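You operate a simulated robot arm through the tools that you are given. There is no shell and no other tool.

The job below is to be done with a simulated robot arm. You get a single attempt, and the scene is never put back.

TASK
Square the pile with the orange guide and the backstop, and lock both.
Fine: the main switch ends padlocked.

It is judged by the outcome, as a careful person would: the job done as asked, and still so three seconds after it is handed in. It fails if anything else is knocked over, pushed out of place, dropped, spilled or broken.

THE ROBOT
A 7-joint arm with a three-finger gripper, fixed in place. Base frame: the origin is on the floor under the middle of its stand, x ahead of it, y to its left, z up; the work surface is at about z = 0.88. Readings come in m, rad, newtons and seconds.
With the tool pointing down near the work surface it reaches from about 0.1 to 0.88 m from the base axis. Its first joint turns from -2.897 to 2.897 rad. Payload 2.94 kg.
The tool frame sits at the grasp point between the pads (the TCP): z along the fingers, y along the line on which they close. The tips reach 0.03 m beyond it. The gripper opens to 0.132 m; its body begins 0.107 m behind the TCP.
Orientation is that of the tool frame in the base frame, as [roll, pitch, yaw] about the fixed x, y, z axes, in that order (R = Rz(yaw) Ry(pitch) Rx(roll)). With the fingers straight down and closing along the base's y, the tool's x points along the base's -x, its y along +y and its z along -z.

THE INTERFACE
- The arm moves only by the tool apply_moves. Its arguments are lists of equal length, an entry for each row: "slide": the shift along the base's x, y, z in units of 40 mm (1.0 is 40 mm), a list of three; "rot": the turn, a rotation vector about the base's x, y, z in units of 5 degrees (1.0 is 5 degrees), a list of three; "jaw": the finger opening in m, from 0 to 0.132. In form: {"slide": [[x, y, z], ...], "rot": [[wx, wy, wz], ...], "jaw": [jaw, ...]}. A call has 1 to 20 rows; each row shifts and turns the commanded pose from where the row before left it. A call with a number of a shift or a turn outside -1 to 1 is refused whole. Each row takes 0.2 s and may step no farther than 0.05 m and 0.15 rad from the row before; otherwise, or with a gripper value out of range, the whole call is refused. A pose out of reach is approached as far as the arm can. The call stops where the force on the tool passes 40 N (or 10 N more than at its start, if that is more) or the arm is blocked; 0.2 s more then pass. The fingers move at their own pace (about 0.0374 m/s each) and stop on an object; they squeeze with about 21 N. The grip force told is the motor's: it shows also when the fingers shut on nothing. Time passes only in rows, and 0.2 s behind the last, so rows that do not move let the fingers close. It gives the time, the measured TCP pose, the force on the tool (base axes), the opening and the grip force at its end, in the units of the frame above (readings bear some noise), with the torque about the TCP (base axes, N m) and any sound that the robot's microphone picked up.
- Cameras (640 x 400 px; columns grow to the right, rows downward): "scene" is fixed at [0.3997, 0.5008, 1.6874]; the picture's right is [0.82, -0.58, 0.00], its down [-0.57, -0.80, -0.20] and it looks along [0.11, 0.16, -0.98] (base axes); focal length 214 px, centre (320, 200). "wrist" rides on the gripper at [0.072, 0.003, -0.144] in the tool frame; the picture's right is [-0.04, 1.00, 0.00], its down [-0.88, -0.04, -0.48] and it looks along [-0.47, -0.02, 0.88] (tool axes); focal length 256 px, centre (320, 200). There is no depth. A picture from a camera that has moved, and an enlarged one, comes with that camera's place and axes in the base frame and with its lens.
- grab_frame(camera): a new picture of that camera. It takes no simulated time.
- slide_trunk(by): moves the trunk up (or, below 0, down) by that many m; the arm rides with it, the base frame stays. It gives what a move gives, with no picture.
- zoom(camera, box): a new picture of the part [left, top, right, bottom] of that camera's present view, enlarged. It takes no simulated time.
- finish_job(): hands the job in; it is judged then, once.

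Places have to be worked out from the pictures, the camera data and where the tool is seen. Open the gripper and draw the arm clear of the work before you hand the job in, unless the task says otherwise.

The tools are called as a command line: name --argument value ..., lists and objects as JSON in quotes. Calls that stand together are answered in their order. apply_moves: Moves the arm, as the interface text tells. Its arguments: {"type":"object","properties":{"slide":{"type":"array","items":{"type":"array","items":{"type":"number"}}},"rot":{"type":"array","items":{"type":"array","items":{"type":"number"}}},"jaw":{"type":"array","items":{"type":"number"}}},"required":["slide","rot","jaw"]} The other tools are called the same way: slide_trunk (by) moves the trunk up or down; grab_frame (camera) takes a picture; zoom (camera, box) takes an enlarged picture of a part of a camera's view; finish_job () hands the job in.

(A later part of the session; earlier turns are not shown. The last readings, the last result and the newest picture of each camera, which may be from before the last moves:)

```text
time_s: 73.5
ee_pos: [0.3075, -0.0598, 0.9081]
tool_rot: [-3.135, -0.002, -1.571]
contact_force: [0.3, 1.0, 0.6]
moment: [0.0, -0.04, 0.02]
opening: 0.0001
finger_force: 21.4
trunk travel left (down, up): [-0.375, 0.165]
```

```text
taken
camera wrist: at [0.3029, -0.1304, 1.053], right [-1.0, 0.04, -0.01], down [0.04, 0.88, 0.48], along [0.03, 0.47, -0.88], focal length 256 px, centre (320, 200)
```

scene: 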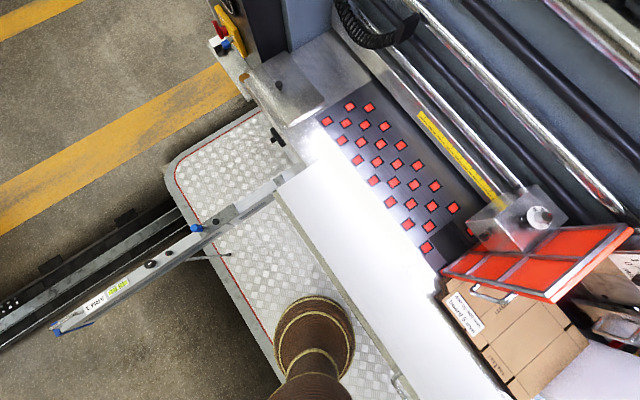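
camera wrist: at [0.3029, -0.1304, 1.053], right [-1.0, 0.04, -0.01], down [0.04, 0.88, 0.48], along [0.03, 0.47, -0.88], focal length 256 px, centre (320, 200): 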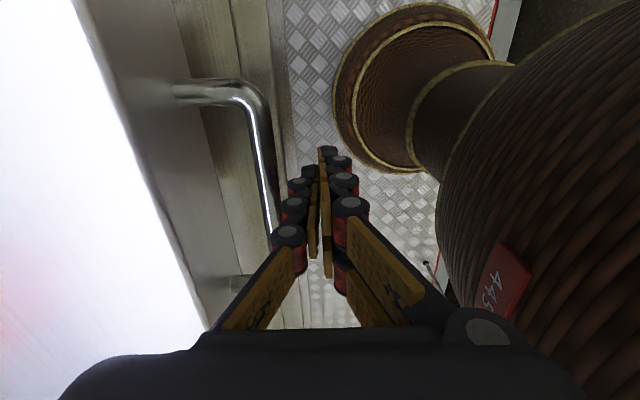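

Nearly touching. I go on with 3 mm steps.

apply_moves --slide '[[0.08, 0, 0], [0.08, 0, 0], [0.08, 0, 0], [0.08, 0, 0], [0, 0, 0]]' --rot '[[0, 0, 0], [0, 0, 0], [0, 0, 0], [0, 0, 0], [0, 0, 0]]' --jaw '[0, 0, 0, 0, 0]'

grab_frame --camera "wrist"

zoom --camera "scene" --box '[360, 300, 520, 400]'

```text
time_s: 74.8
ee_pos: [0.319, -0.0599, 0.9071]
tool_rot: [-3.136, -0.001, -1.57]
contact_force: [-3.9, -0.1, -0.8]
moment: [0.0, 0.05, -0.02]
opening: 0.0
finger_force: 21.1
trunk travel left (down, up): [-0.375, 0.165]
```

```text
taken
camera wrist: at [0.3148, -0.1305, 1.0534], right [-1.0, 0.04, -0.01], down [0.04, 0.88, 0.48], along [0.03, 0.47, -0.88], focal length 256 px, centre (320, 200)
```

wrist: 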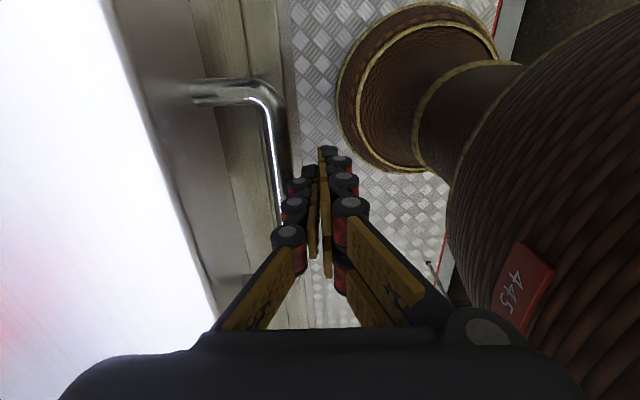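

```text
4.00 times, centred on (440, 350) of scene
camera zoom: at [0.3997, 0.5008, 1.6874], right [0.82, -0.58, 0.0], down [-0.57, -0.8, -0.2], along [0.11, 0.16, -0.98], focal length 858 px, centre (-160, -400)
```

zoom: 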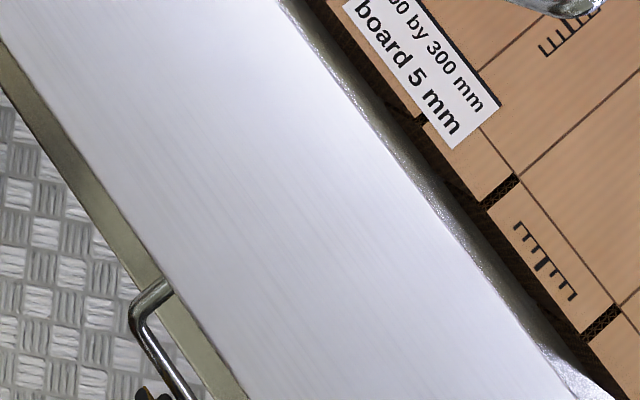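

Contact: the backstop already slides with about 4 N. I keep pushing slowly toward the pile.

apply_moves --slide '[[0.08, 0, 0], [0.08, 0, 0], [0.08, 0, 0], [0.08, 0, 0], [0, 0, 0]]' --rot '[[0, 0, 0], [0, 0, 0], [0, 0, 0], [0, 0, 0], [0, 0, 0]]' --jaw '[0, 0, 0, 0, 0]'

zoom --camera "scene" --box '[360, 280, 560, 400]'

grab_frame --camera "scene"

```text
time_s: 76.0
ee_pos: [0.3325, -0.0608, 0.9089]
tool_rot: [-3.133, -0.002, -1.574]
contact_force: [-2.8, 2.3, 1.4]
moment: [0.02, -0.05, 0.02]
opening: 0.0
finger_force: 20.8
trunk travel left (down, up): [-0.375, 0.165]
```

```text
3.20 times, centred on (460, 340) of scene
camera zoom: at [0.3997, 0.5008, 1.6874], right [0.82, -0.58, 0.0], down [-0.57, -0.8, -0.2], along [0.11, 0.16, -0.98], focal length 686 px, centre (-128, -248)
```

zoom: 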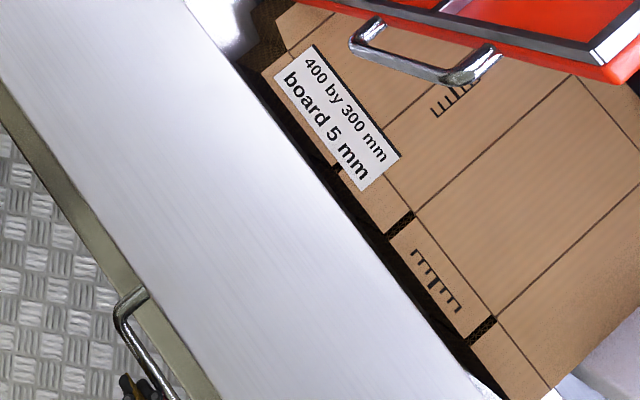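

```text
taken
```

scene: 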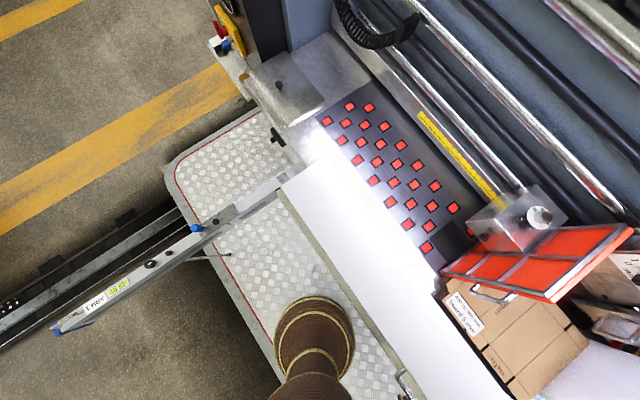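

The backstop moves parallel; a small gap to the pile remains. I continue in 3 mm steps, watching for the pile contact.

apply_moves --slide '[[0.08, 0, 0], [0.08, 0, 0], [0.08, 0, 0], [0, 0, 0]]' --rot '[[0, 0, 0], [0, 0, 0], [0, 0, 0], [0, 0, 0]]' --jaw '[0, 0, 0, 0]'

zoom --camera "scene" --box '[400, 240, 600, 400]'

```text
time_s: 77.0
ee_pos: [0.3413, -0.0601, 0.9075]
tool_rot: [-3.138, -0.002, -1.572]
contact_force: [-4.2, 0.5, 2.1]
moment: [0.0, -0.03, 0.01]
opening: 0.0
finger_force: 21.0
trunk travel left (down, up): [-0.375, 0.165]
```

```text
2.50 times, centred on (500, 320) of scene
camera zoom: at [0.3997, 0.5008, 1.6874], right [0.82, -0.58, 0.0], down [-0.57, -0.8, -0.2], along [0.11, 0.16, -0.98], focal length 536 px, centre (-130, -100)
```

zoom: 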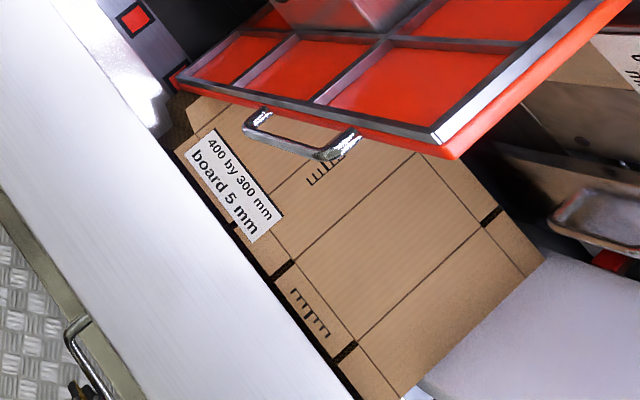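

apply_moves --slide '[[0.06, 0, 0], [0.06, 0, 0], [0.06, 0, 0], [0.06, 0, 0], [0, 0, 0]]' --rot '[[0, 0, 0], [0, 0, 0], [0, 0, 0], [0, 0, 0], [0, 0, 0]]' --jaw '[0, 0, 0, 0, 0]'

zoom --camera "scene" --box '[400, 240, 600, 400]'

```text
time_s: 78.2
ee_pos: [0.3529, -0.0614, 0.9081]
tool_rot: [-3.134, -0.003, -1.569]
contact_force: [-3.0, 1.2, 1.4]
moment: [-0.02, 0.0, 0.03]
opening: 0.0
finger_force: 21.3
trunk travel left (down, up): [-0.375, 0.165]
```

```text
2.50 times, centred on (500, 320) of scene
camera zoom: at [0.3997, 0.5008, 1.6874], right [0.82, -0.58, 0.0], down [-0.57, -0.8, -0.2], along [0.11, 0.16, -0.98], focal length 536 px, centre (-130, -100)
```

zoom: 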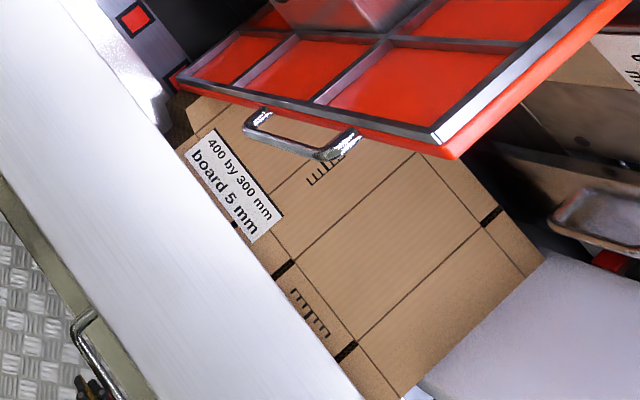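

The front edge now visually meets the pile's near edge. I continue with small steps, 2 mm each.

apply_moves --slide '[[0.05, 0, 0], [0.05, 0, 0], [0.05, 0, 0], [0, 0, 0]]' --rot '[[0, 0, 0], [0, 0, 0], [0, 0, 0], [0, 0, 0]]' --jaw '[0, 0, 0, 0]'

zoom --camera "scene" --box '[400, 240, 600, 400]'

```text
time_s: 79.2
ee_pos: [0.3578, -0.0599, 0.9075]
tool_rot: [-3.136, -0.002, -1.569]
contact_force: [-7.6, -1.1, 2.7]
moment: [-0.01, -0.04, 0.0]
opening: 0.0
finger_force: 20.6
trunk travel left (down, up): [-0.375, 0.165]
```

```text
2.50 times, centred on (500, 320) of scene
camera zoom: at [0.3997, 0.5008, 1.6874], right [0.82, -0.58, 0.0], down [-0.57, -0.8, -0.2], along [0.11, 0.16, -0.98], focal length 536 px, centre (-130, -100)
```

zoom: 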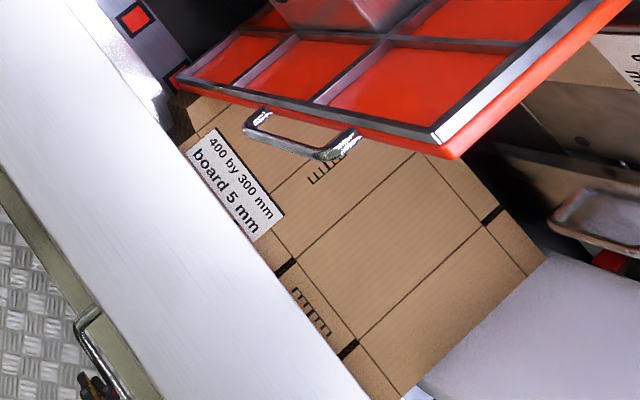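

Force rose to ~8 N and the pile begins to move. I keep going at 2 mm steps until it stops against the gates.

apply_moves --slide '[[0.05, 0, 0], [0.05, 0, 0], [0.05, 0, 0], [0, 0, 0]]' --rot '[[0, 0, 0], [0, 0, 0], [0, 0, 0], [0, 0, 0]]' --jaw '[0, 0, 0, 0]'

zoom --camera "scene" --box '[400, 240, 600, 400]'

```text
time_s: 80.2
ee_pos: [0.366, -0.0602, 0.9086]
tool_rot: [-3.134, -0.001, -1.572]
contact_force: [-5.6, -1.7, 0.0]
moment: [0.03, 0.03, -0.05]
opening: 0.0001
finger_force: 21.2
trunk travel left (down, up): [-0.375, 0.165]
```

```text
2.50 times, centred on (500, 320) of scene
camera zoom: at [0.3997, 0.5008, 1.6874], right [0.82, -0.58, 0.0], down [-0.57, -0.8, -0.2], along [0.11, 0.16, -0.98], focal length 536 px, centre (-130, -100)
```

zoom: 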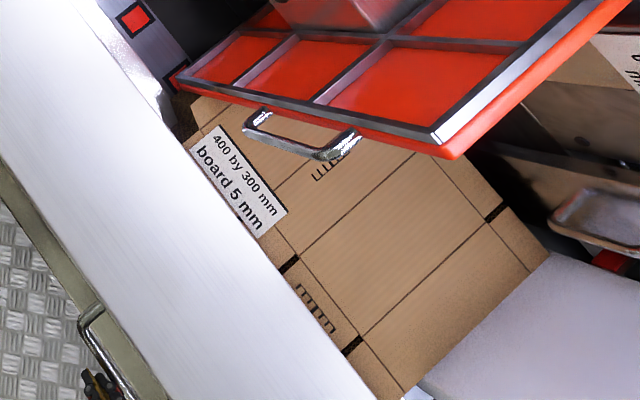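

apply_moves --slide '[[0.05, 0, 0], [0.05, 0, 0], [0.05, 0, 0], [0, 0, 0]]' --rot '[[0, 0, 0], [0, 0, 0], [0, 0, 0], [0, 0, 0]]' --jaw '[0, 0, 0, 0]'

zoom --camera "scene" --box '[400, 240, 600, 400]'

```text
time_s: 81.2
ee_pos: [0.3711, -0.0595, 0.9087]
tool_rot: [-3.137, -0.001, -1.572]
contact_force: [-6.4, 0.8, 0.9]
moment: [0.01, 0.0, 0.03]
opening: 0.0001
finger_force: 21.2
trunk travel left (down, up): [-0.375, 0.165]
```

```text
2.50 times, centred on (500, 320) of scene
camera zoom: at [0.3997, 0.5008, 1.6874], right [0.82, -0.58, 0.0], down [-0.57, -0.8, -0.2], along [0.11, 0.16, -0.98], focal length 536 px, centre (-130, -100)
```

zoom: 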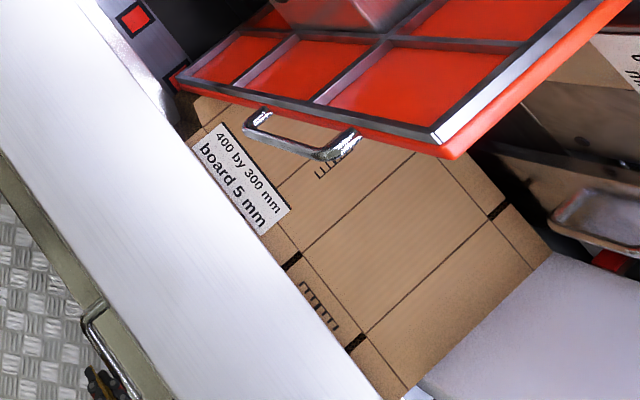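

apply_moves --slide '[[0.05, 0, 0], [0.05, 0, 0], [0.05, 0, 0], [0, 0, 0]]' --rot '[[0, 0, 0], [0, 0, 0], [0, 0, 0], [0, 0, 0]]' --jaw '[0, 0, 0, 0]'

zoom --camera "scene" --box '[400, 240, 600, 400]'

```text
time_s: 82.2
ee_pos: [0.3784, -0.0613, 0.9089]
tool_rot: [-3.135, -0.002, -1.572]
contact_force: [-5.4, 0.6, 1.7]
moment: [-0.02, -0.03, 0.05]
opening: 0.0001
finger_force: 20.8
trunk travel left (down, up): [-0.375, 0.165]
```

```text
2.50 times, centred on (500, 320) of scene
camera zoom: at [0.3997, 0.5008, 1.6874], right [0.82, -0.58, 0.0], down [-0.57, -0.8, -0.2], along [0.11, 0.16, -0.98], focal length 536 px, centre (-130, -100)
```

zoom: 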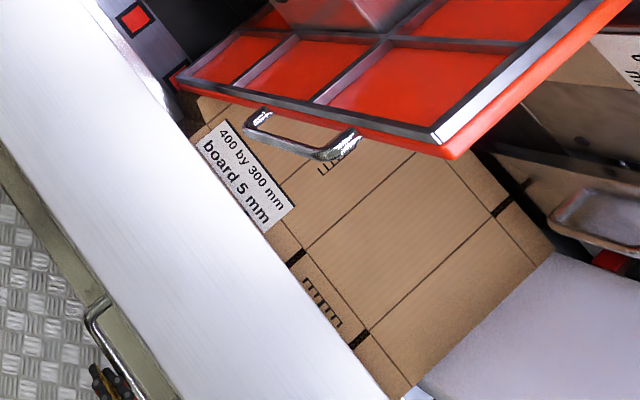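

Still sliding freely at ~6 N. I continue in 2 mm steps.

apply_moves --slide '[[0.05, 0, 0], [0.05, 0, 0], [0.05, 0, 0], [0, 0, 0]]' --rot '[[0, 0, 0], [0, 0, 0], [0, 0, 0], [0, 0, 0]]' --jaw '[0, 0, 0, 0]'

zoom --camera "scene" --box '[400, 240, 600, 400]'

```text
time_s: 83.2
ee_pos: [0.382, -0.0605, 0.9103]
tool_rot: [-3.136, 0.0, -1.571]
contact_force: [-6.2, -0.4, 1.5]
moment: [-0.04, -0.03, -0.01]
opening: 0.0001
finger_force: 20.8
trunk travel left (down, up): [-0.375, 0.165]
```

```text
2.50 times, centred on (500, 320) of scene
camera zoom: at [0.3997, 0.5008, 1.6874], right [0.82, -0.58, 0.0], down [-0.57, -0.8, -0.2], along [0.11, 0.16, -0.98], focal length 536 px, centre (-130, -100)
```

zoom: 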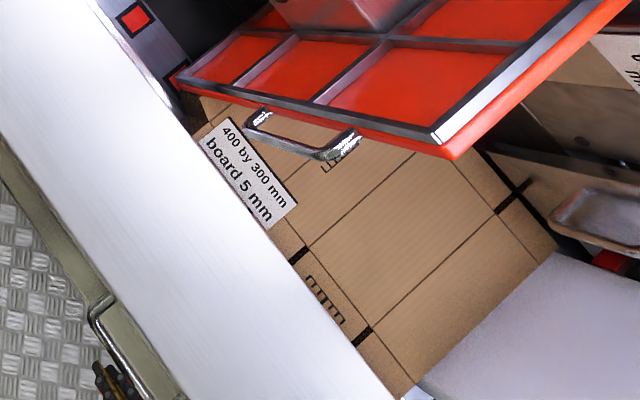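

zoom --camera "scene" --box '[560, 280, 640, 350]'

apply_moves --slide '[[0.05, 0, 0], [0.05, 0, 0], [0, 0, 0]]' --rot '[[0, 0, 0], [0, 0, 0], [0, 0, 0]]' --jaw '[0, 0, 0]'

zoom --camera "scene" --box '[560, 280, 640, 350]'

```text
5.71 times, centred on (600, 315) of scene
camera zoom: at [0.3997, 0.5008, 1.6874], right [0.82, -0.58, 0.0], down [-0.57, -0.8, -0.2], along [0.11, 0.16, -0.98], focal length 1226 px, centre (-1280, -457)
```

zoom: 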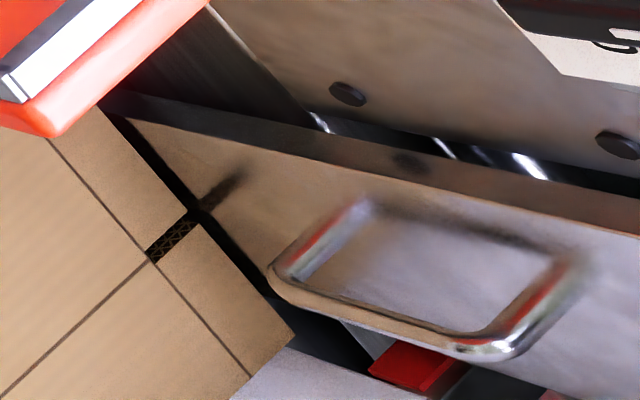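

```text
time_s: 84.0
ee_pos: [0.3859, -0.06, 0.909]
tool_rot: [-3.135, -0.002, -1.571]
contact_force: [-5.6, 0.1, 1.8]
moment: [-0.01, 0.0, -0.01]
opening: 0.0
finger_force: 21.0
trunk travel left (down, up): [-0.375, 0.165]
```

```text
5.71 times, centred on (600, 315) of scene
camera zoom: at [0.3997, 0.5008, 1.6874], right [0.82, -0.58, 0.0], down [-0.57, -0.8, -0.2], along [0.11, 0.16, -0.98], focal length 1226 px, centre (-1280, -457)
```

zoom: 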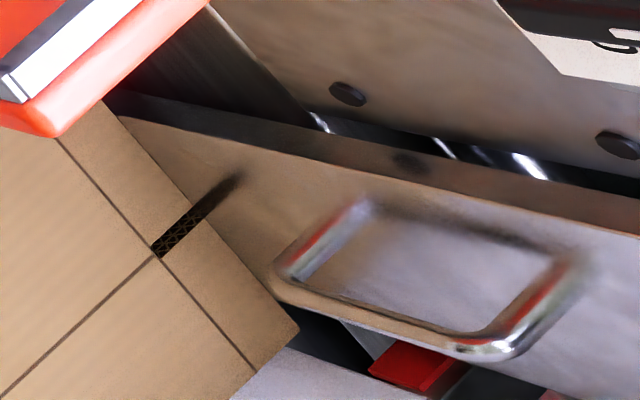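

The dark strip between the pile and the gate has just vanished. I take 1–1.5 mm steps until the force rises.

apply_moves --slide '[[0.03, 0, 0], [0.03, 0, 0], [0.03, 0, 0], [0, 0, 0]]' --rot '[[0, 0, 0], [0, 0, 0], [0, 0, 0], [0, 0, 0]]' --jaw '[0, 0, 0, 0]'

zoom --camera "scene" --box '[560, 280, 640, 350]'

```text
time_s: 85.0
ee_pos: [0.3865, -0.0596, 0.9077]
tool_rot: [-3.139, 0.0, -1.571]
contact_force: [-18.3, -6.6, 9.2]
moment: [-0.04, -0.12, -0.1]
opening: 0.0
finger_force: 21.7
trunk travel left (down, up): [-0.375, 0.165]
```

```text
5.71 times, centred on (600, 315) of scene
camera zoom: at [0.3997, 0.5008, 1.6874], right [0.82, -0.58, 0.0], down [-0.57, -0.8, -0.2], along [0.11, 0.16, -0.98], focal length 1226 px, centre (-1280, -457)
```

zoom: 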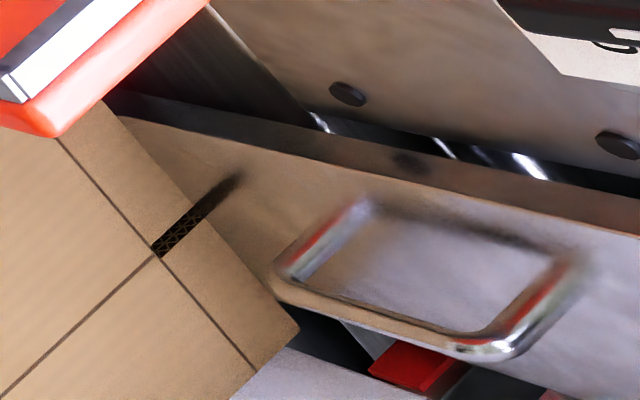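

Force is up to 18 N with no further motion: the pile is against the gates. One slightly firmer press to seat all boards, then I check.

apply_moves --slide '[[0.04, 0, 0], [0.03, 0, 0], [0, 0, 0], [0, 0, 0]]' --rot '[[0, 0, 0], [0, 0, 0], [0, 0, 0], [0, 0, 0]]' --jaw '[0, 0, 0, 0]'

zoom --camera "scene" --box '[420, 240, 640, 400]'

grab_frame --camera "wrist"

```text
time_s: 86.0
ee_pos: [0.3864, -0.0599, 0.9081]
tool_rot: [3.142, -0.003, -1.571]
contact_force: [-34.2, -2.4, -6.1]
moment: [-0.01, 0.17, -0.05]
opening: 0.0
finger_force: 20.7
trunk travel left (down, up): [-0.375, 0.165]
```

```text
2.50 times, centred on (530, 320) of scene
camera zoom: at [0.3997, 0.5008, 1.6874], right [0.82, -0.58, 0.0], down [-0.57, -0.8, -0.2], along [0.11, 0.16, -0.98], focal length 536 px, centre (-205, -100)
```

zoom: 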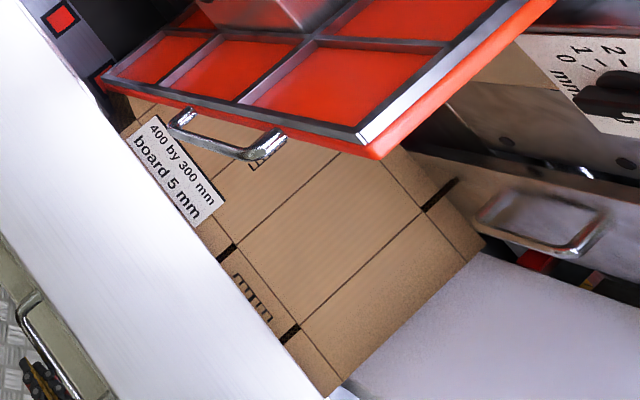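

```text
taken
camera wrist: at [0.3828, -0.1303, 1.0536], right [-1.0, 0.04, 0.0], down [0.04, 0.88, 0.47], along [0.02, 0.47, -0.88], focal length 256 px, centre (320, 200)
```

wrist: 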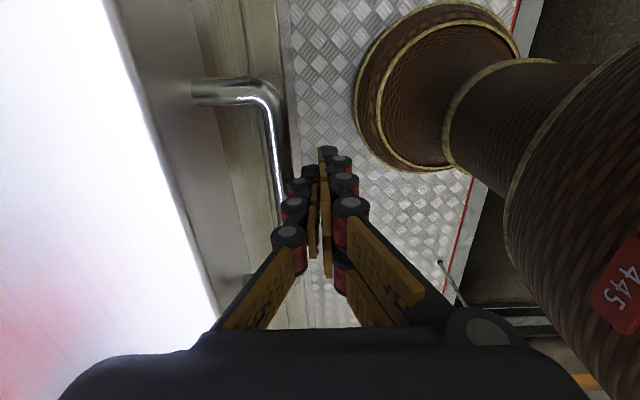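

The backstop is pressing at 34 N with zero motion – pile fully home. I release the push, rise, and move over the backstop's wing knob (now near (0.48, -0.19)) to look at it from above.

apply_moves --slide '[[-0.2, 0, 0], [-0.3, 0, 0], [-0.2, 0, 0.2], [0, 0, 0.8], [0, 0, 0.8], [0, 0, 0.8], [0, 0, 0.8], [0, 0, 0.8], [0.4, -0.4, 0.8], [0.6, -0.5, 0.8], [0.6, -0.5, 0.8], [0.6, -0.5, 0], [0.6, -0.5, 0], [0.4, -0.4, 0], [0, 0, 0]]' --rot '[[0, 0, 0], [0, 0, 0], [0, 0, 0], [0, 0, 0], [0, 0, 0], [0, 0, 0], [0, 0, 0], [0, 0, 0], [0, 0, 0], [0, 0, 0], [0, 0, 0], [0, 0, 0], [0, 0, 0], [0, 0, 0], [0, 0, 0]]' --jaw '[0, 0, 0, 0, 0, 0, 0, 0, 0.02, 0.04, 0.06, 0.08, 0.09, 0.09, 0.09]'

grab_frame --camera "wrist"

grab_frame --camera "scene"

```text
time_s: 89.2
ee_pos: [0.4916, -0.1747, 1.1663]
tool_rot: [-3.137, -0.001, -1.571]
contact_force: [0.3, -0.2, 0.1]
moment: [0.01, 0.01, -0.05]
opening: 0.0901
finger_force: 0.0
out of reach, approached as far as the arm can: row 5
trunk travel left (down, up): [-0.375, 0.165]
```

```text
taken
camera wrist: at [0.4871, -0.2447, 1.3105], right [-1.0, 0.04, -0.01], down [0.04, 0.88, 0.48], along [0.03, 0.47, -0.88], focal length 256 px, centre (320, 200)
```

wrist: 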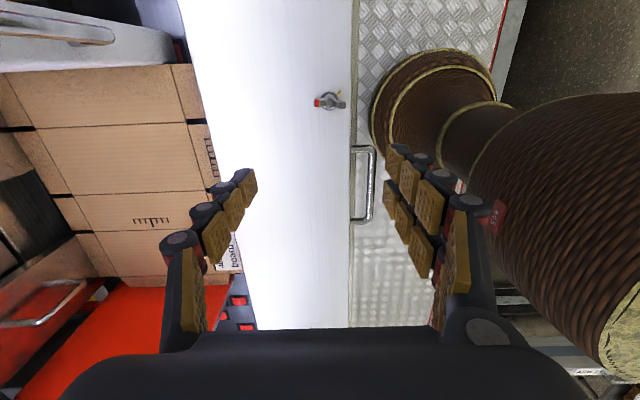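

```text
taken
```

scene: 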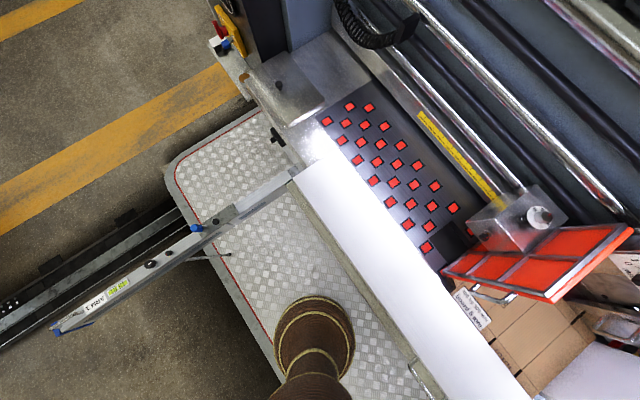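

zoom --camera "wrist" --box '[305, 82, 355, 122]'

zoom --camera "wrist" --box '[0, 0, 260, 180]'

zoom --camera "wrist" --box '[0, 160, 260, 360]'

```text
10.00 times, centred on (330, 102) of wrist
camera zoom: at [0.4871, -0.2447, 1.3105], right [-1.0, 0.04, -0.01], down [0.04, 0.88, 0.48], along [0.03, 0.47, -0.88], focal length 2560 px, centre (220, 1180)
```

zoom: 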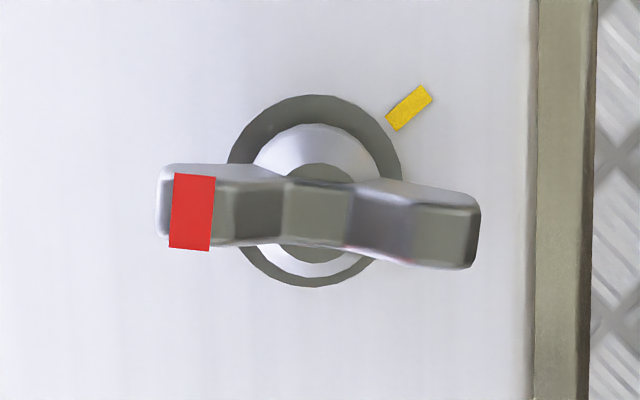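

```text
2.22 times, centred on (130, 90) of wrist
camera zoom: at [0.4871, -0.2447, 1.3105], right [-1.0, 0.04, -0.01], down [0.04, 0.88, 0.48], along [0.03, 0.47, -0.88], focal length 569 px, centre (742, 444)
```

zoom: 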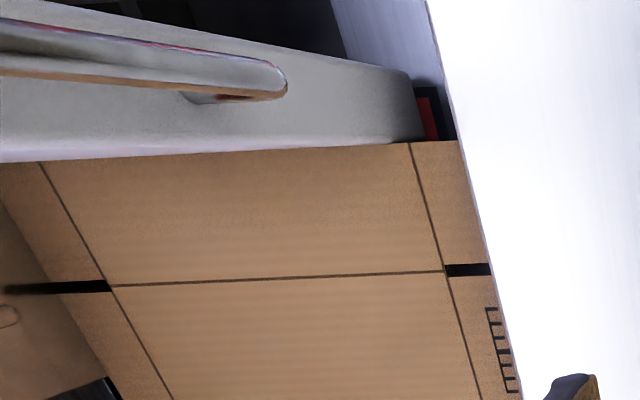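

```text
2.00 times, centred on (130, 260) of wrist
camera zoom: at [0.4871, -0.2447, 1.3105], right [-1.0, 0.04, -0.01], down [0.04, 0.88, 0.48], along [0.03, 0.47, -0.88], focal length 512 px, centre (700, 80)
```

zoom: 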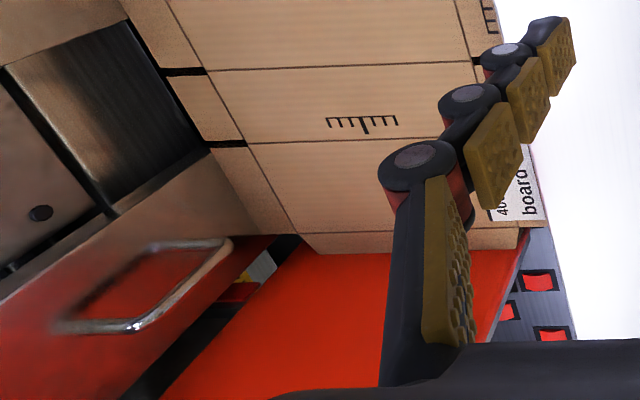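

From above: the red lobe points +x and the yellow index is toward (-x,-y), i.e. 135° clockwise – the same as the guide's knob. I rotate the hand to close along y over the wing's bar (start roll −180°, leaving range for the clockwise turn) and lower partway above it.

apply_moves --slide '[[0, 0, 0], [0, 0, 0], [0, 0, 0], [0, 0, 0], [0, 0, 0], [0, 0, 0], [0, 0, 0], [0, 0, 0], [0, 0, 0], [0, 0, 0], [0, 0, 0], [0, 0, 0], [-0.05, -0.1, -0.2], [-0.05, -0.1, -0.2], [-0.05, -0.1, -0.2], [-0.05, -0.1, -0.2], [-0.05, -0.1, -0.2], [-0.05, -0.1, -0.2], [0, 0, 0]]' --rot '[[0, 0, 1], [0, 0, 1], [0, 0, 1], [0, 0, 1], [0, 0, 1], [0, 0, 1], [0, 0, 1], [0, 0, 1], [0, 0, 1], [0, 0, 1], [0, 0, 1], [0, 0, 1], [0, 0, 1], [0, 0, 1], [0, 0, 1], [0, 0, 1], [0, 0, 1], [0, 0, 1], [0, 0, 0]]' --jaw '[0.09, 0.09, 0.09, 0.09, 0.09, 0.09, 0.09, 0.09, 0.09, 0.09, 0.09, 0.09, 0.09, 0.09, 0.09, 0.09, 0.09, 0.09, 0.09]'

grab_frame --camera "wrist"

```text
time_s: 93.2
ee_pos: [0.4816, -0.1369, 1.1074]
tool_rot: [3.084, -0.009, -0.295]
contact_force: [0.0, -0.7, -0.3]
moment: [0.0, -0.03, 0.0]
opening: 0.09
finger_force: 0.1
out of reach, approached as far as the arm can: row 13, 14, 15, 16, 17, 18
trunk travel left (down, up): [-0.375, 0.165]
```

```text
taken
camera wrist: at [0.5509, -0.1505, 1.2529], right [-0.33, -0.94, 0.06], down [-0.83, 0.32, 0.46], along [-0.45, 0.11, -0.88], focal length 256 px, centre (320, 200)
```

wrist: 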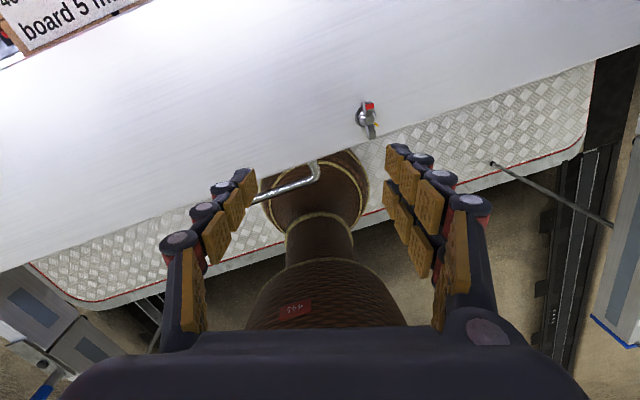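

The wrist limit stopped the roll about 17° short, which is fine: gripping the wing with that clockwise offset just starts the turn. I straighten the small tilt, back off a few degrees from the limit, and centre over the wing.

apply_moves --slide '[[0, -0.2, 0], [0, -0.5, 0], [0, -0.5, 0], [0, -0.3, 0], [0, 0, 0]]' --rot '[[0.66, -0.09, 0], [0, 0, -1], [0, 0, 0], [0, 0, 0], [0, 0, 0]]' --jaw '[0.09, 0.09, 0.09, 0.09, 0.09]'

grab_frame --camera "wrist"

```text
time_s: 94.3
ee_pos: [0.4813, -0.1874, 1.1083]
tool_rot: [3.075, -0.011, -0.387]
contact_force: [0.2, 0.0, 0.2]
moment: [-0.01, -0.03, 0.03]
opening: 0.0904
finger_force: 0.1
out of reach, approached as far as the arm can: row 1
trunk travel left (down, up): [-0.375, 0.165]
```

```text
taken
camera wrist: at [0.5492, -0.207, 1.254], right [-0.42, -0.91, 0.06], down [-0.79, 0.4, 0.46], along [-0.45, 0.14, -0.88], focal length 256 px, centre (320, 200)
```

wrist: 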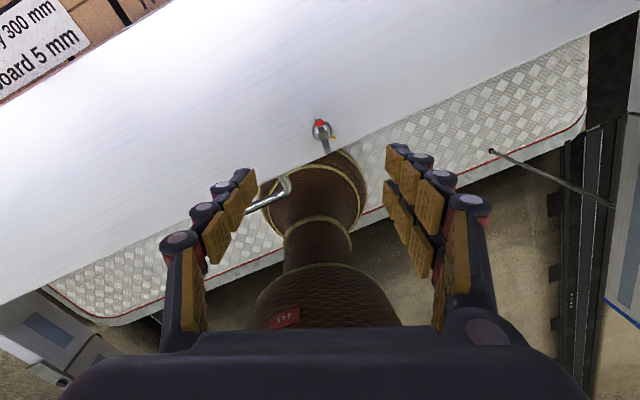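

apply_moves --slide '[[0, -0.1, 0], [0, -0.1, 0], [0, -0.1, 0], [0, 0, 0]]' --rot '[[0, 0, -0.7], [0.75, -0.17, 0], [0, 0, 0], [0, 0, 0]]' --jaw '[0.09, 0.09, 0.09, 0.09]'

grab_frame --camera "wrist"

zoom --camera "wrist" --box '[290, 100, 350, 160]'

```text
time_s: 95.3
ee_pos: [0.4822, -0.1954, 1.1084]
tool_rot: [3.084, -0.011, -0.444]
contact_force: [-0.5, -0.4, -0.2]
moment: [-0.05, 0.03, 0.0]
opening: 0.0901
finger_force: 0.1
out of reach, approached as far as the arm can: row 2
trunk travel left (down, up): [-0.375, 0.165]
```

```text
taken
camera wrist: at [0.5476, -0.2203, 1.2545], right [-0.47, -0.88, 0.06], down [-0.77, 0.44, 0.46], along [-0.43, 0.17, -0.88], focal length 256 px, centre (320, 200)
```

wrist: 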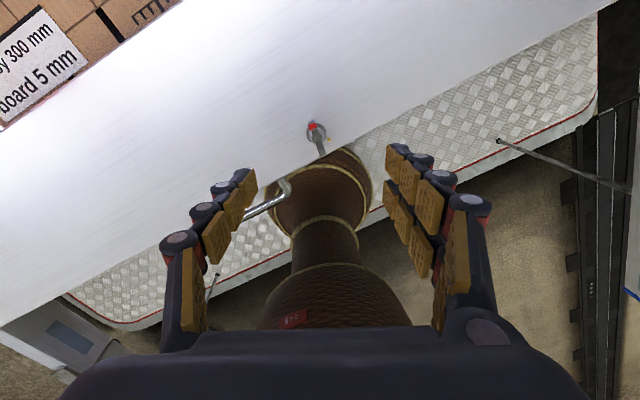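

```text
6.67 times, centred on (320, 130) of wrist
camera zoom: at [0.5476, -0.2203, 1.2545], right [-0.47, -0.88, 0.06], down [-0.77, 0.44, 0.46], along [-0.43, 0.17, -0.88], focal length 1707 px, centre (320, 667)
```

zoom: 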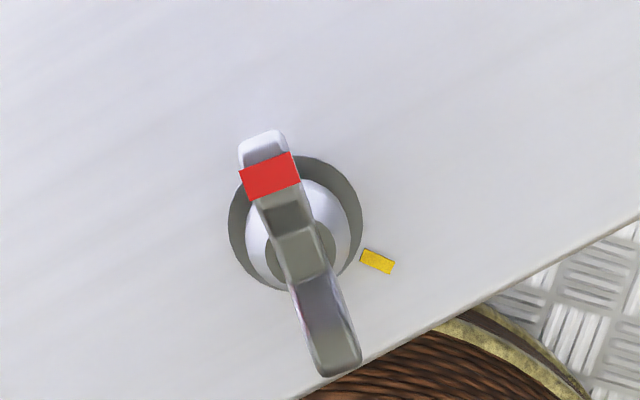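

The tilt correction is still blocked near this limit, so I instead rotate the hand clockwise to the opposite alignment (fingers closing along y the other way), where there is more range for the clockwise turn.

apply_moves --slide '[[0, 0, 0], [0, 0, 0], [0, 0, 0], [0, 0, 0], [0, 0, 0], [0, 0, 0], [0, 0, 0], [0, 0, 0], [0, 0, 0], [0, 0, 0], [0, 0, 0], [0, 0, 0], [0, 0, 0], [0, 0, 0], [0, 0, 0], [0, 0, 0], [0, 0, 0], [0, 0, 0], [0, 0, 0], [0, 0, 0]]' --rot '[[0, 0, -1], [0, 0, -1], [0, 0, -1], [0, 0, -1], [0, 0, -1], [0, 0, -1], [0, 0, -1], [0, 0, -1], [0, 0, -1], [0, 0, -1], [0, 0, -1], [0, 0, -1], [0, 0, -1], [0, 0, -1], [0, 0, -1], [0, 0, -1], [0, 0, -1], [0, 0, -1], [0, 0, -1], [0, 0, -1]]' --jaw '[0.09, 0.09, 0.09, 0.09, 0.09, 0.09, 0.09, 0.09, 0.09, 0.09, 0.09, 0.09, 0.09, 0.09, 0.09, 0.09, 0.09, 0.09, 0.09, 0.09]'

apply_moves --slide '[[0, 0, 0], [0, 0, 0], [0, 0, 0], [0, 0, 0], [0, 0, 0], [0, 0, 0], [0, 0, 0], [0, 0, 0], [0, 0, 0], [0, 0, 0], [0, 0, 0], [0, 0, 0]]' --rot '[[0, 0, -1], [0, 0, -1], [0, 0, -1], [0, 0, -1], [0, 0, -1], [0, 0, -1], [0, 0, -1], [0, 0, -1], [0, 0, -1], [0, 0, -1], [0, 0, -0.9], [0, 0, 0]]' --jaw '[0.09, 0.09, 0.09, 0.09, 0.09, 0.09, 0.09, 0.09, 0.09, 0.09, 0.09, 0.09]'

grab_frame --camera "wrist"

```text
time_s: 99.5
ee_pos: [0.4831, -0.1962, 1.1089]
tool_rot: [3.085, -0.011, -2.19]
contact_force: [0.5, 0.4, -0.1]
moment: [0.02, -0.04, 0.01]
opening: 0.0902
finger_force: 0.1
trunk travel left (down, up): [-0.375, 0.165]
```

```text
time_s: 102.2
ee_pos: [0.4825, -0.1966, 1.109]
tool_rot: [3.083, -0.012, -3.141]
contact_force: [0.4, -0.1, -0.1]
moment: [-0.01, -0.01, 0.0]
opening: 0.09
finger_force: 0.0
trunk travel left (down, up): [-0.375, 0.165]
```

```text
taken
camera wrist: at [0.4105, -0.2001, 1.2538], right [0.04, 1.0, 0.06], down [0.88, -0.07, 0.46], along [0.47, 0.03, -0.88], focal length 256 px, centre (320, 200)
```

wrist: 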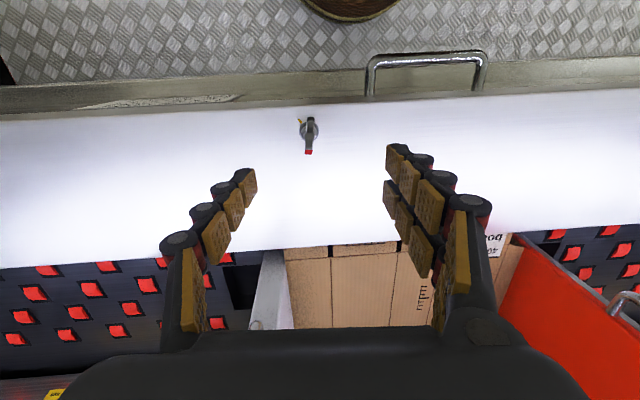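

Now aligned (closing along y). I remove the residual 3° tilt and zoom on the wing to centre on it.

apply_moves --slide '[[0, 0, 0], [0, 0, 0]]' --rot '[[-0.67, -0.14, 0], [0, 0, 0]]' --jaw '[0.09, 0.09]'

zoom --camera "wrist" --box '[280, 100, 340, 160]'

grab_frame --camera "wrist"

```text
time_s: 102.8
ee_pos: [0.4837, -0.1965, 1.1073]
tool_rot: [-3.14, 0.001, -3.141]
contact_force: [-0.3, 0.3, 0.3]
moment: [0.0, 0.01, -0.01]
opening: 0.0901
finger_force: 0.0
trunk travel left (down, up): [-0.375, 0.165]
```

```text
6.67 times, centred on (310, 130) of wrist
camera zoom: at [0.4087, -0.192, 1.2532], right [0.04, 1.0, 0.0], down [0.88, -0.04, 0.48], along [0.48, -0.02, -0.88], focal length 1707 px, centre (387, 667)
```

zoom: 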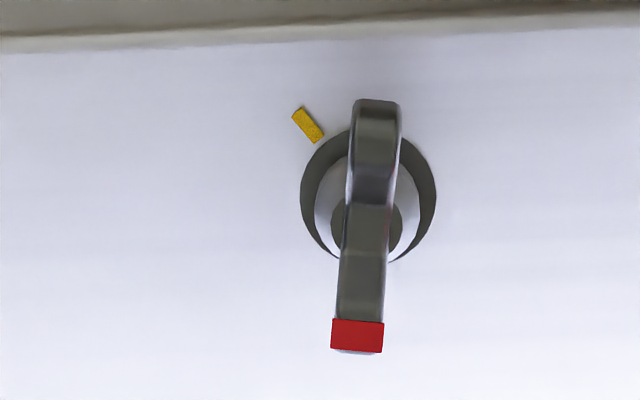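

```text
taken
camera wrist: at [0.4087, -0.192, 1.2532], right [0.04, 1.0, 0.0], down [0.88, -0.04, 0.48], along [0.48, -0.02, -0.88], focal length 256 px, centre (320, 200)
```

wrist: 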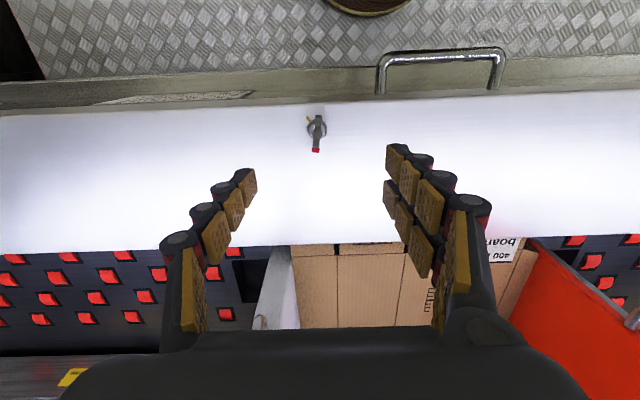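

The wing's hub is at about (0.480, -0.198, 0.957), 8 mm thick and ~45 mm long. I centre on it, narrow the jaw to 40 mm, and lower to just above it for a check.

apply_moves --slide '[[-0.09, -0.04, -0.3], [0, 0, -0.6], [0, 0, -0.6], [0, 0, -0.6], [0, 0, -0.5], [0, 0, 0], [0, 0, 0]]' --rot '[[0, 0, 0], [0, 0, 0], [0, 0, 0], [0, 0, 0], [0, 0, 0], [0, 0, 0], [0, 0, 0]]' --jaw '[0.07, 0.06, 0.05, 0.04, 0.04, 0.04, 0.04]'

grab_frame --camera "wrist"

zoom --camera "wrist" --box '[260, 100, 380, 200]'

```text
time_s: 104.3
ee_pos: [0.4792, -0.1978, 1.0042]
tool_rot: [-3.141, 0.001, -3.139]
contact_force: [-0.5, -0.6, 0.8]
moment: [0.01, -0.01, 0.0]
opening: 0.0399
finger_force: 0.1
trunk travel left (down, up): [-0.375, 0.165]
```

```text
taken
camera wrist: at [0.4055, -0.1934, 1.1496], right [0.04, 1.0, 0.0], down [0.88, -0.04, 0.48], along [0.48, -0.02, -0.88], focal length 256 px, centre (320, 200)
```

wrist: 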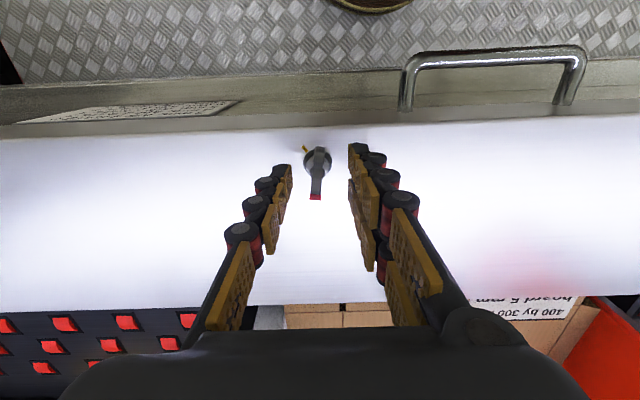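

```text
4.00 times, centred on (320, 150) of wrist
camera zoom: at [0.4055, -0.1934, 1.1496], right [0.04, 1.0, 0.0], down [0.88, -0.04, 0.48], along [0.48, -0.02, -0.88], focal length 1024 px, centre (320, 400)
```

zoom: 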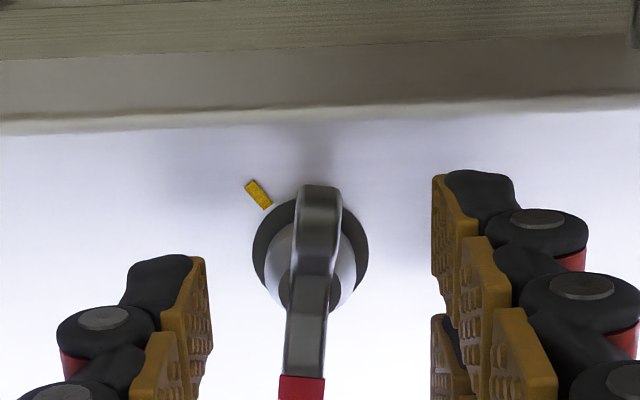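

The wing sits centred between the fingertips. I lower 20 mm more so the tips flank it, just above the plate.

apply_moves --slide '[[0, 0, -0.2], [0, 0, -0.2], [0, 0, -0.1], [0, 0, 0]]' --rot '[[0, 0, 0], [0, 0, 0], [0, 0, 0], [0, 0, 0]]' --jaw '[0.04, 0.04, 0.04, 0.04]'

zoom --camera "wrist" --box '[260, 120, 380, 220]'

```text
time_s: 105.3
ee_pos: [0.479, -0.1982, 0.9847]
tool_rot: [-3.138, 0.003, -3.139]
contact_force: [0.2, -0.1, -1.2]
moment: [0.01, -0.01, 0.01]
opening: 0.04
finger_force: 0.0
trunk travel left (down, up): [-0.375, 0.165]
```

```text
4.00 times, centred on (320, 170) of wrist
camera zoom: at [0.4057, -0.1932, 1.1295], right [0.04, 1.0, 0.0], down [0.88, -0.04, 0.48], along [0.48, -0.02, -0.88], focal length 1024 px, centre (320, 320)
```

zoom: 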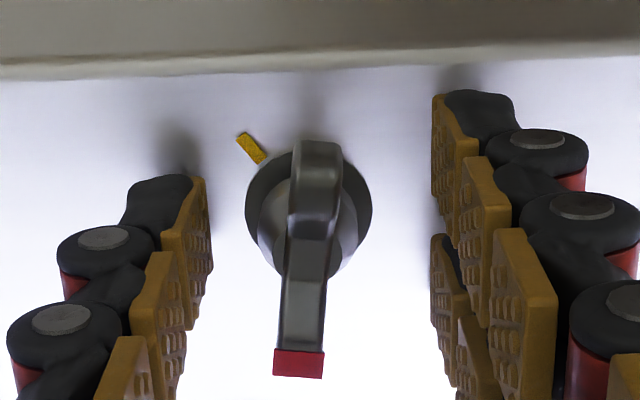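

The tips flank the wing well. I close on it.

apply_moves --slide '[[0, 0, 0], [0, 0, 0], [0, 0, 0], [0, 0, 0], [0, 0, 0], [0, 0, 0]]' --rot '[[0, 0, 0], [0, 0, 0], [0, 0, 0], [0, 0, 0], [0, 0, 0], [0, 0, 0]]' --jaw '[0.03, 0.02, 0.01, 0.005, 0, 0]'

grab_frame --camera "wrist"

zoom --camera "wrist" --box '[260, 120, 380, 220]'

```text
time_s: 106.8
ee_pos: [0.4796, -0.2015, 0.9837]
tool_rot: [-3.141, 0.003, 3.141]
contact_force: [-3.4, -23.9, -7.4]
moment: [-0.69, -0.01, -0.02]
opening: 0.0161
finger_force: 32.6
trunk travel left (down, up): [-0.375, 0.165]
```

```text
taken
camera wrist: at [0.4055, -0.196, 1.1293], right [0.04, 1.0, 0.0], down [0.88, -0.04, 0.48], along [0.48, -0.02, -0.88], focal length 256 px, centre (320, 200)
```

wrist: 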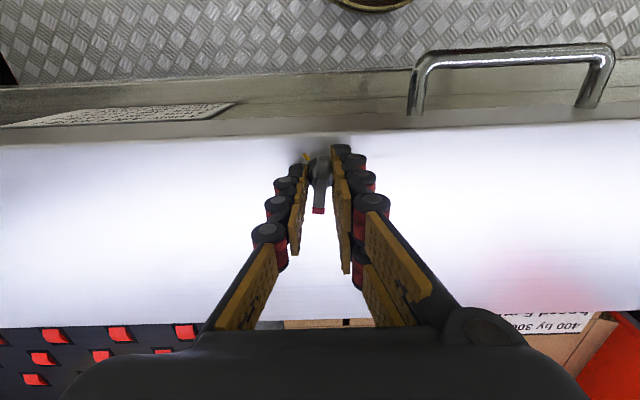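

```text
4.00 times, centred on (320, 170) of wrist
camera zoom: at [0.4055, -0.196, 1.1293], right [0.04, 1.0, 0.0], down [0.88, -0.04, 0.48], along [0.48, -0.02, -0.88], focal length 1024 px, centre (320, 320)
```

zoom: 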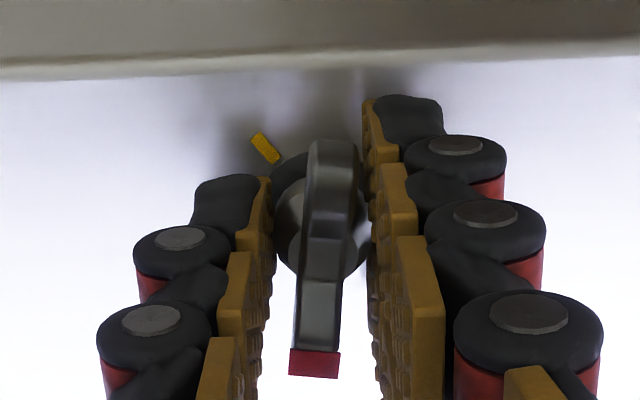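

The low tips grabbed the round hub (16 mm) rather than the wing, with the centre at y≈-0.2015. I reopen, raise 12 mm, shift 3 mm to -y, and close again on the wing itself.

apply_moves --slide '[[0, 0, 0], [0, 0, 0], [0, 0, 0], [0, -0.08, 0.15], [0, 0, 0.15], [0, 0, 0], [0, 0, 0], [0, 0, 0], [0, 0, 0], [0, 0, 0], [0, 0, 0], [0, 0, 0]]' --rot '[[0, 0, 0], [0, 0, 0], [0, 0, 0], [0, 0, 0], [0, 0, 0], [0, 0, 0], [0, 0, 0], [0, 0, 0], [0, 0, 0], [0, 0, 0], [0, 0, 0], [0, 0, 0]]' --jaw '[0.02, 0.03, 0.04, 0.04, 0.04, 0.04, 0.03, 0.02, 0.01, 0.005, 0, 0]'

zoom --camera "wrist" --box '[260, 120, 380, 220]'

```text
time_s: 109.3
ee_pos: [0.4793, -0.2001, 0.996]
tool_rot: [-3.142, 0.0, -3.14]
contact_force: [-1.3, 2.6, -2.5]
moment: [0.08, 0.02, -0.06]
opening: 0.0079
finger_force: 35.4
trunk travel left (down, up): [-0.375, 0.165]
```

```text
4.00 times, centred on (320, 170) of wrist
camera zoom: at [0.4058, -0.1954, 1.1412], right [0.04, 1.0, 0.0], down [0.88, -0.04, 0.48], along [0.48, -0.02, -0.88], focal length 1024 px, centre (320, 320)
```

zoom: 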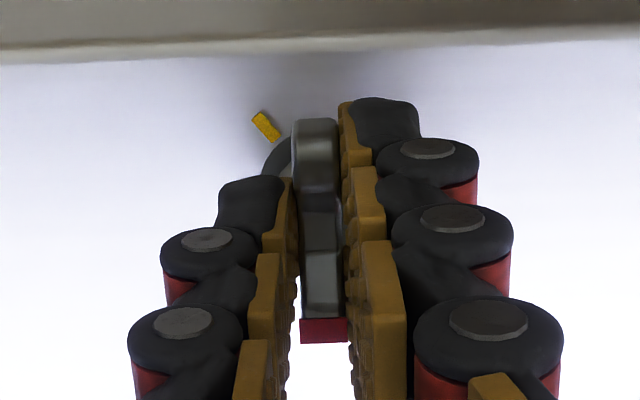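

Now the wing is held (7.9 mm, little side force). I turn it clockwise 30° first and read the torque.

apply_moves --slide '[[0, 0, 0], [0, 0, 0], [0, 0, 0], [0, 0, 0], [0, 0, 0], [0, 0, 0], [0, 0, 0]]' --rot '[[0, 0, -1], [0, 0, -1], [0, 0, -1], [0, 0, -1], [0, 0, -1], [0, 0, -1], [0, 0, 0]]' --jaw '[0, 0, 0, 0, 0, 0, 0]'

zoom --camera "wrist" --box '[260, 120, 380, 220]'

```text
time_s: 111.0
ee_pos: [0.4792, -0.1996, 0.9961]
tool_rot: [-3.141, 0.001, 2.619]
contact_force: [4.4, 14.1, -3.1]
moment: [0.34, -0.13, 0.01]
opening: 0.0081
finger_force: 35.6
trunk travel left (down, up): [-0.375, 0.165]
```

```text
4.00 times, centred on (320, 170) of wrist
camera zoom: at [0.4172, -0.159, 1.1411], right [0.54, 0.84, 0.0], down [0.74, -0.47, 0.48], along [0.4, -0.26, -0.88], focal length 1024 px, centre (320, 320)
```

zoom: 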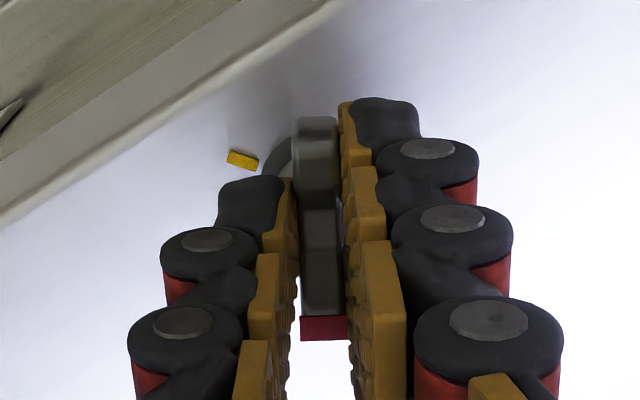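

It turns with little torque. I correct the small side force (shift ~1.5 mm +y) and continue another 45°.

apply_moves --slide '[[0.01, 0.04, 0], [0, 0, 0], [0, 0, 0], [0, 0, 0], [0, 0, 0], [0, 0, 0], [0, 0, 0], [0, 0, 0], [0, 0, 0], [0, 0, 0]]' --rot '[[0, 0, -1], [0, 0, -1], [0, 0, -1], [0, 0, -1], [0, 0, -1], [0, 0, -1], [0, 0, -1], [0, 0, -1], [0, 0, -1], [0, 0, 0]]' --jaw '[0, 0, 0, 0, 0, 0, 0, 0, 0, 0]'

zoom --camera "wrist" --box '[260, 120, 380, 220]'

zoom --camera "scene" --box '[400, 240, 600, 400]'

```text
time_s: 113.2
ee_pos: [0.4794, -0.1997, 0.9956]
tool_rot: [3.14, 0.003, 1.833]
contact_force: [3.8, 2.4, 7.6]
moment: [-0.11, -0.16, 0.01]
opening: 0.0078
finger_force: 35.6
trunk travel left (down, up): [-0.375, 0.165]
```

```text
4.00 times, centred on (320, 170) of wrist
camera zoom: at [0.4629, -0.1269, 1.1411], right [0.98, 0.22, 0.0], down [0.19, -0.86, 0.48], along [0.1, -0.47, -0.88], focal length 1024 px, centre (320, 320)
```

zoom: 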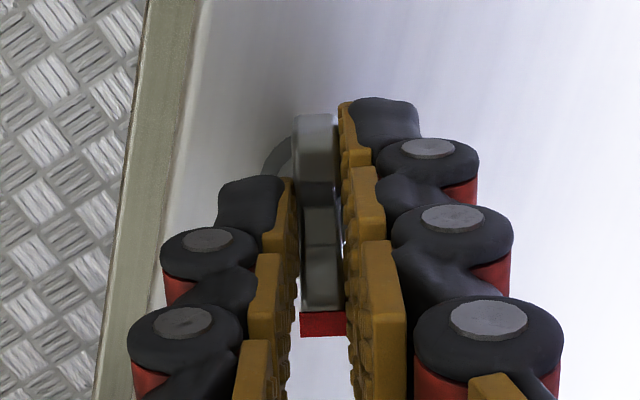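

```text
2.50 times, centred on (500, 320) of scene
camera zoom: at [0.3997, 0.5008, 1.6874], right [0.82, -0.58, 0.0], down [-0.57, -0.8, -0.2], along [0.11, 0.16, -0.98], focal length 536 px, centre (-130, -100)
```

zoom: 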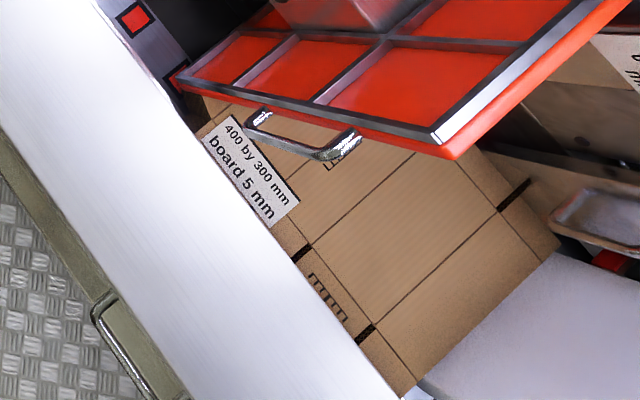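

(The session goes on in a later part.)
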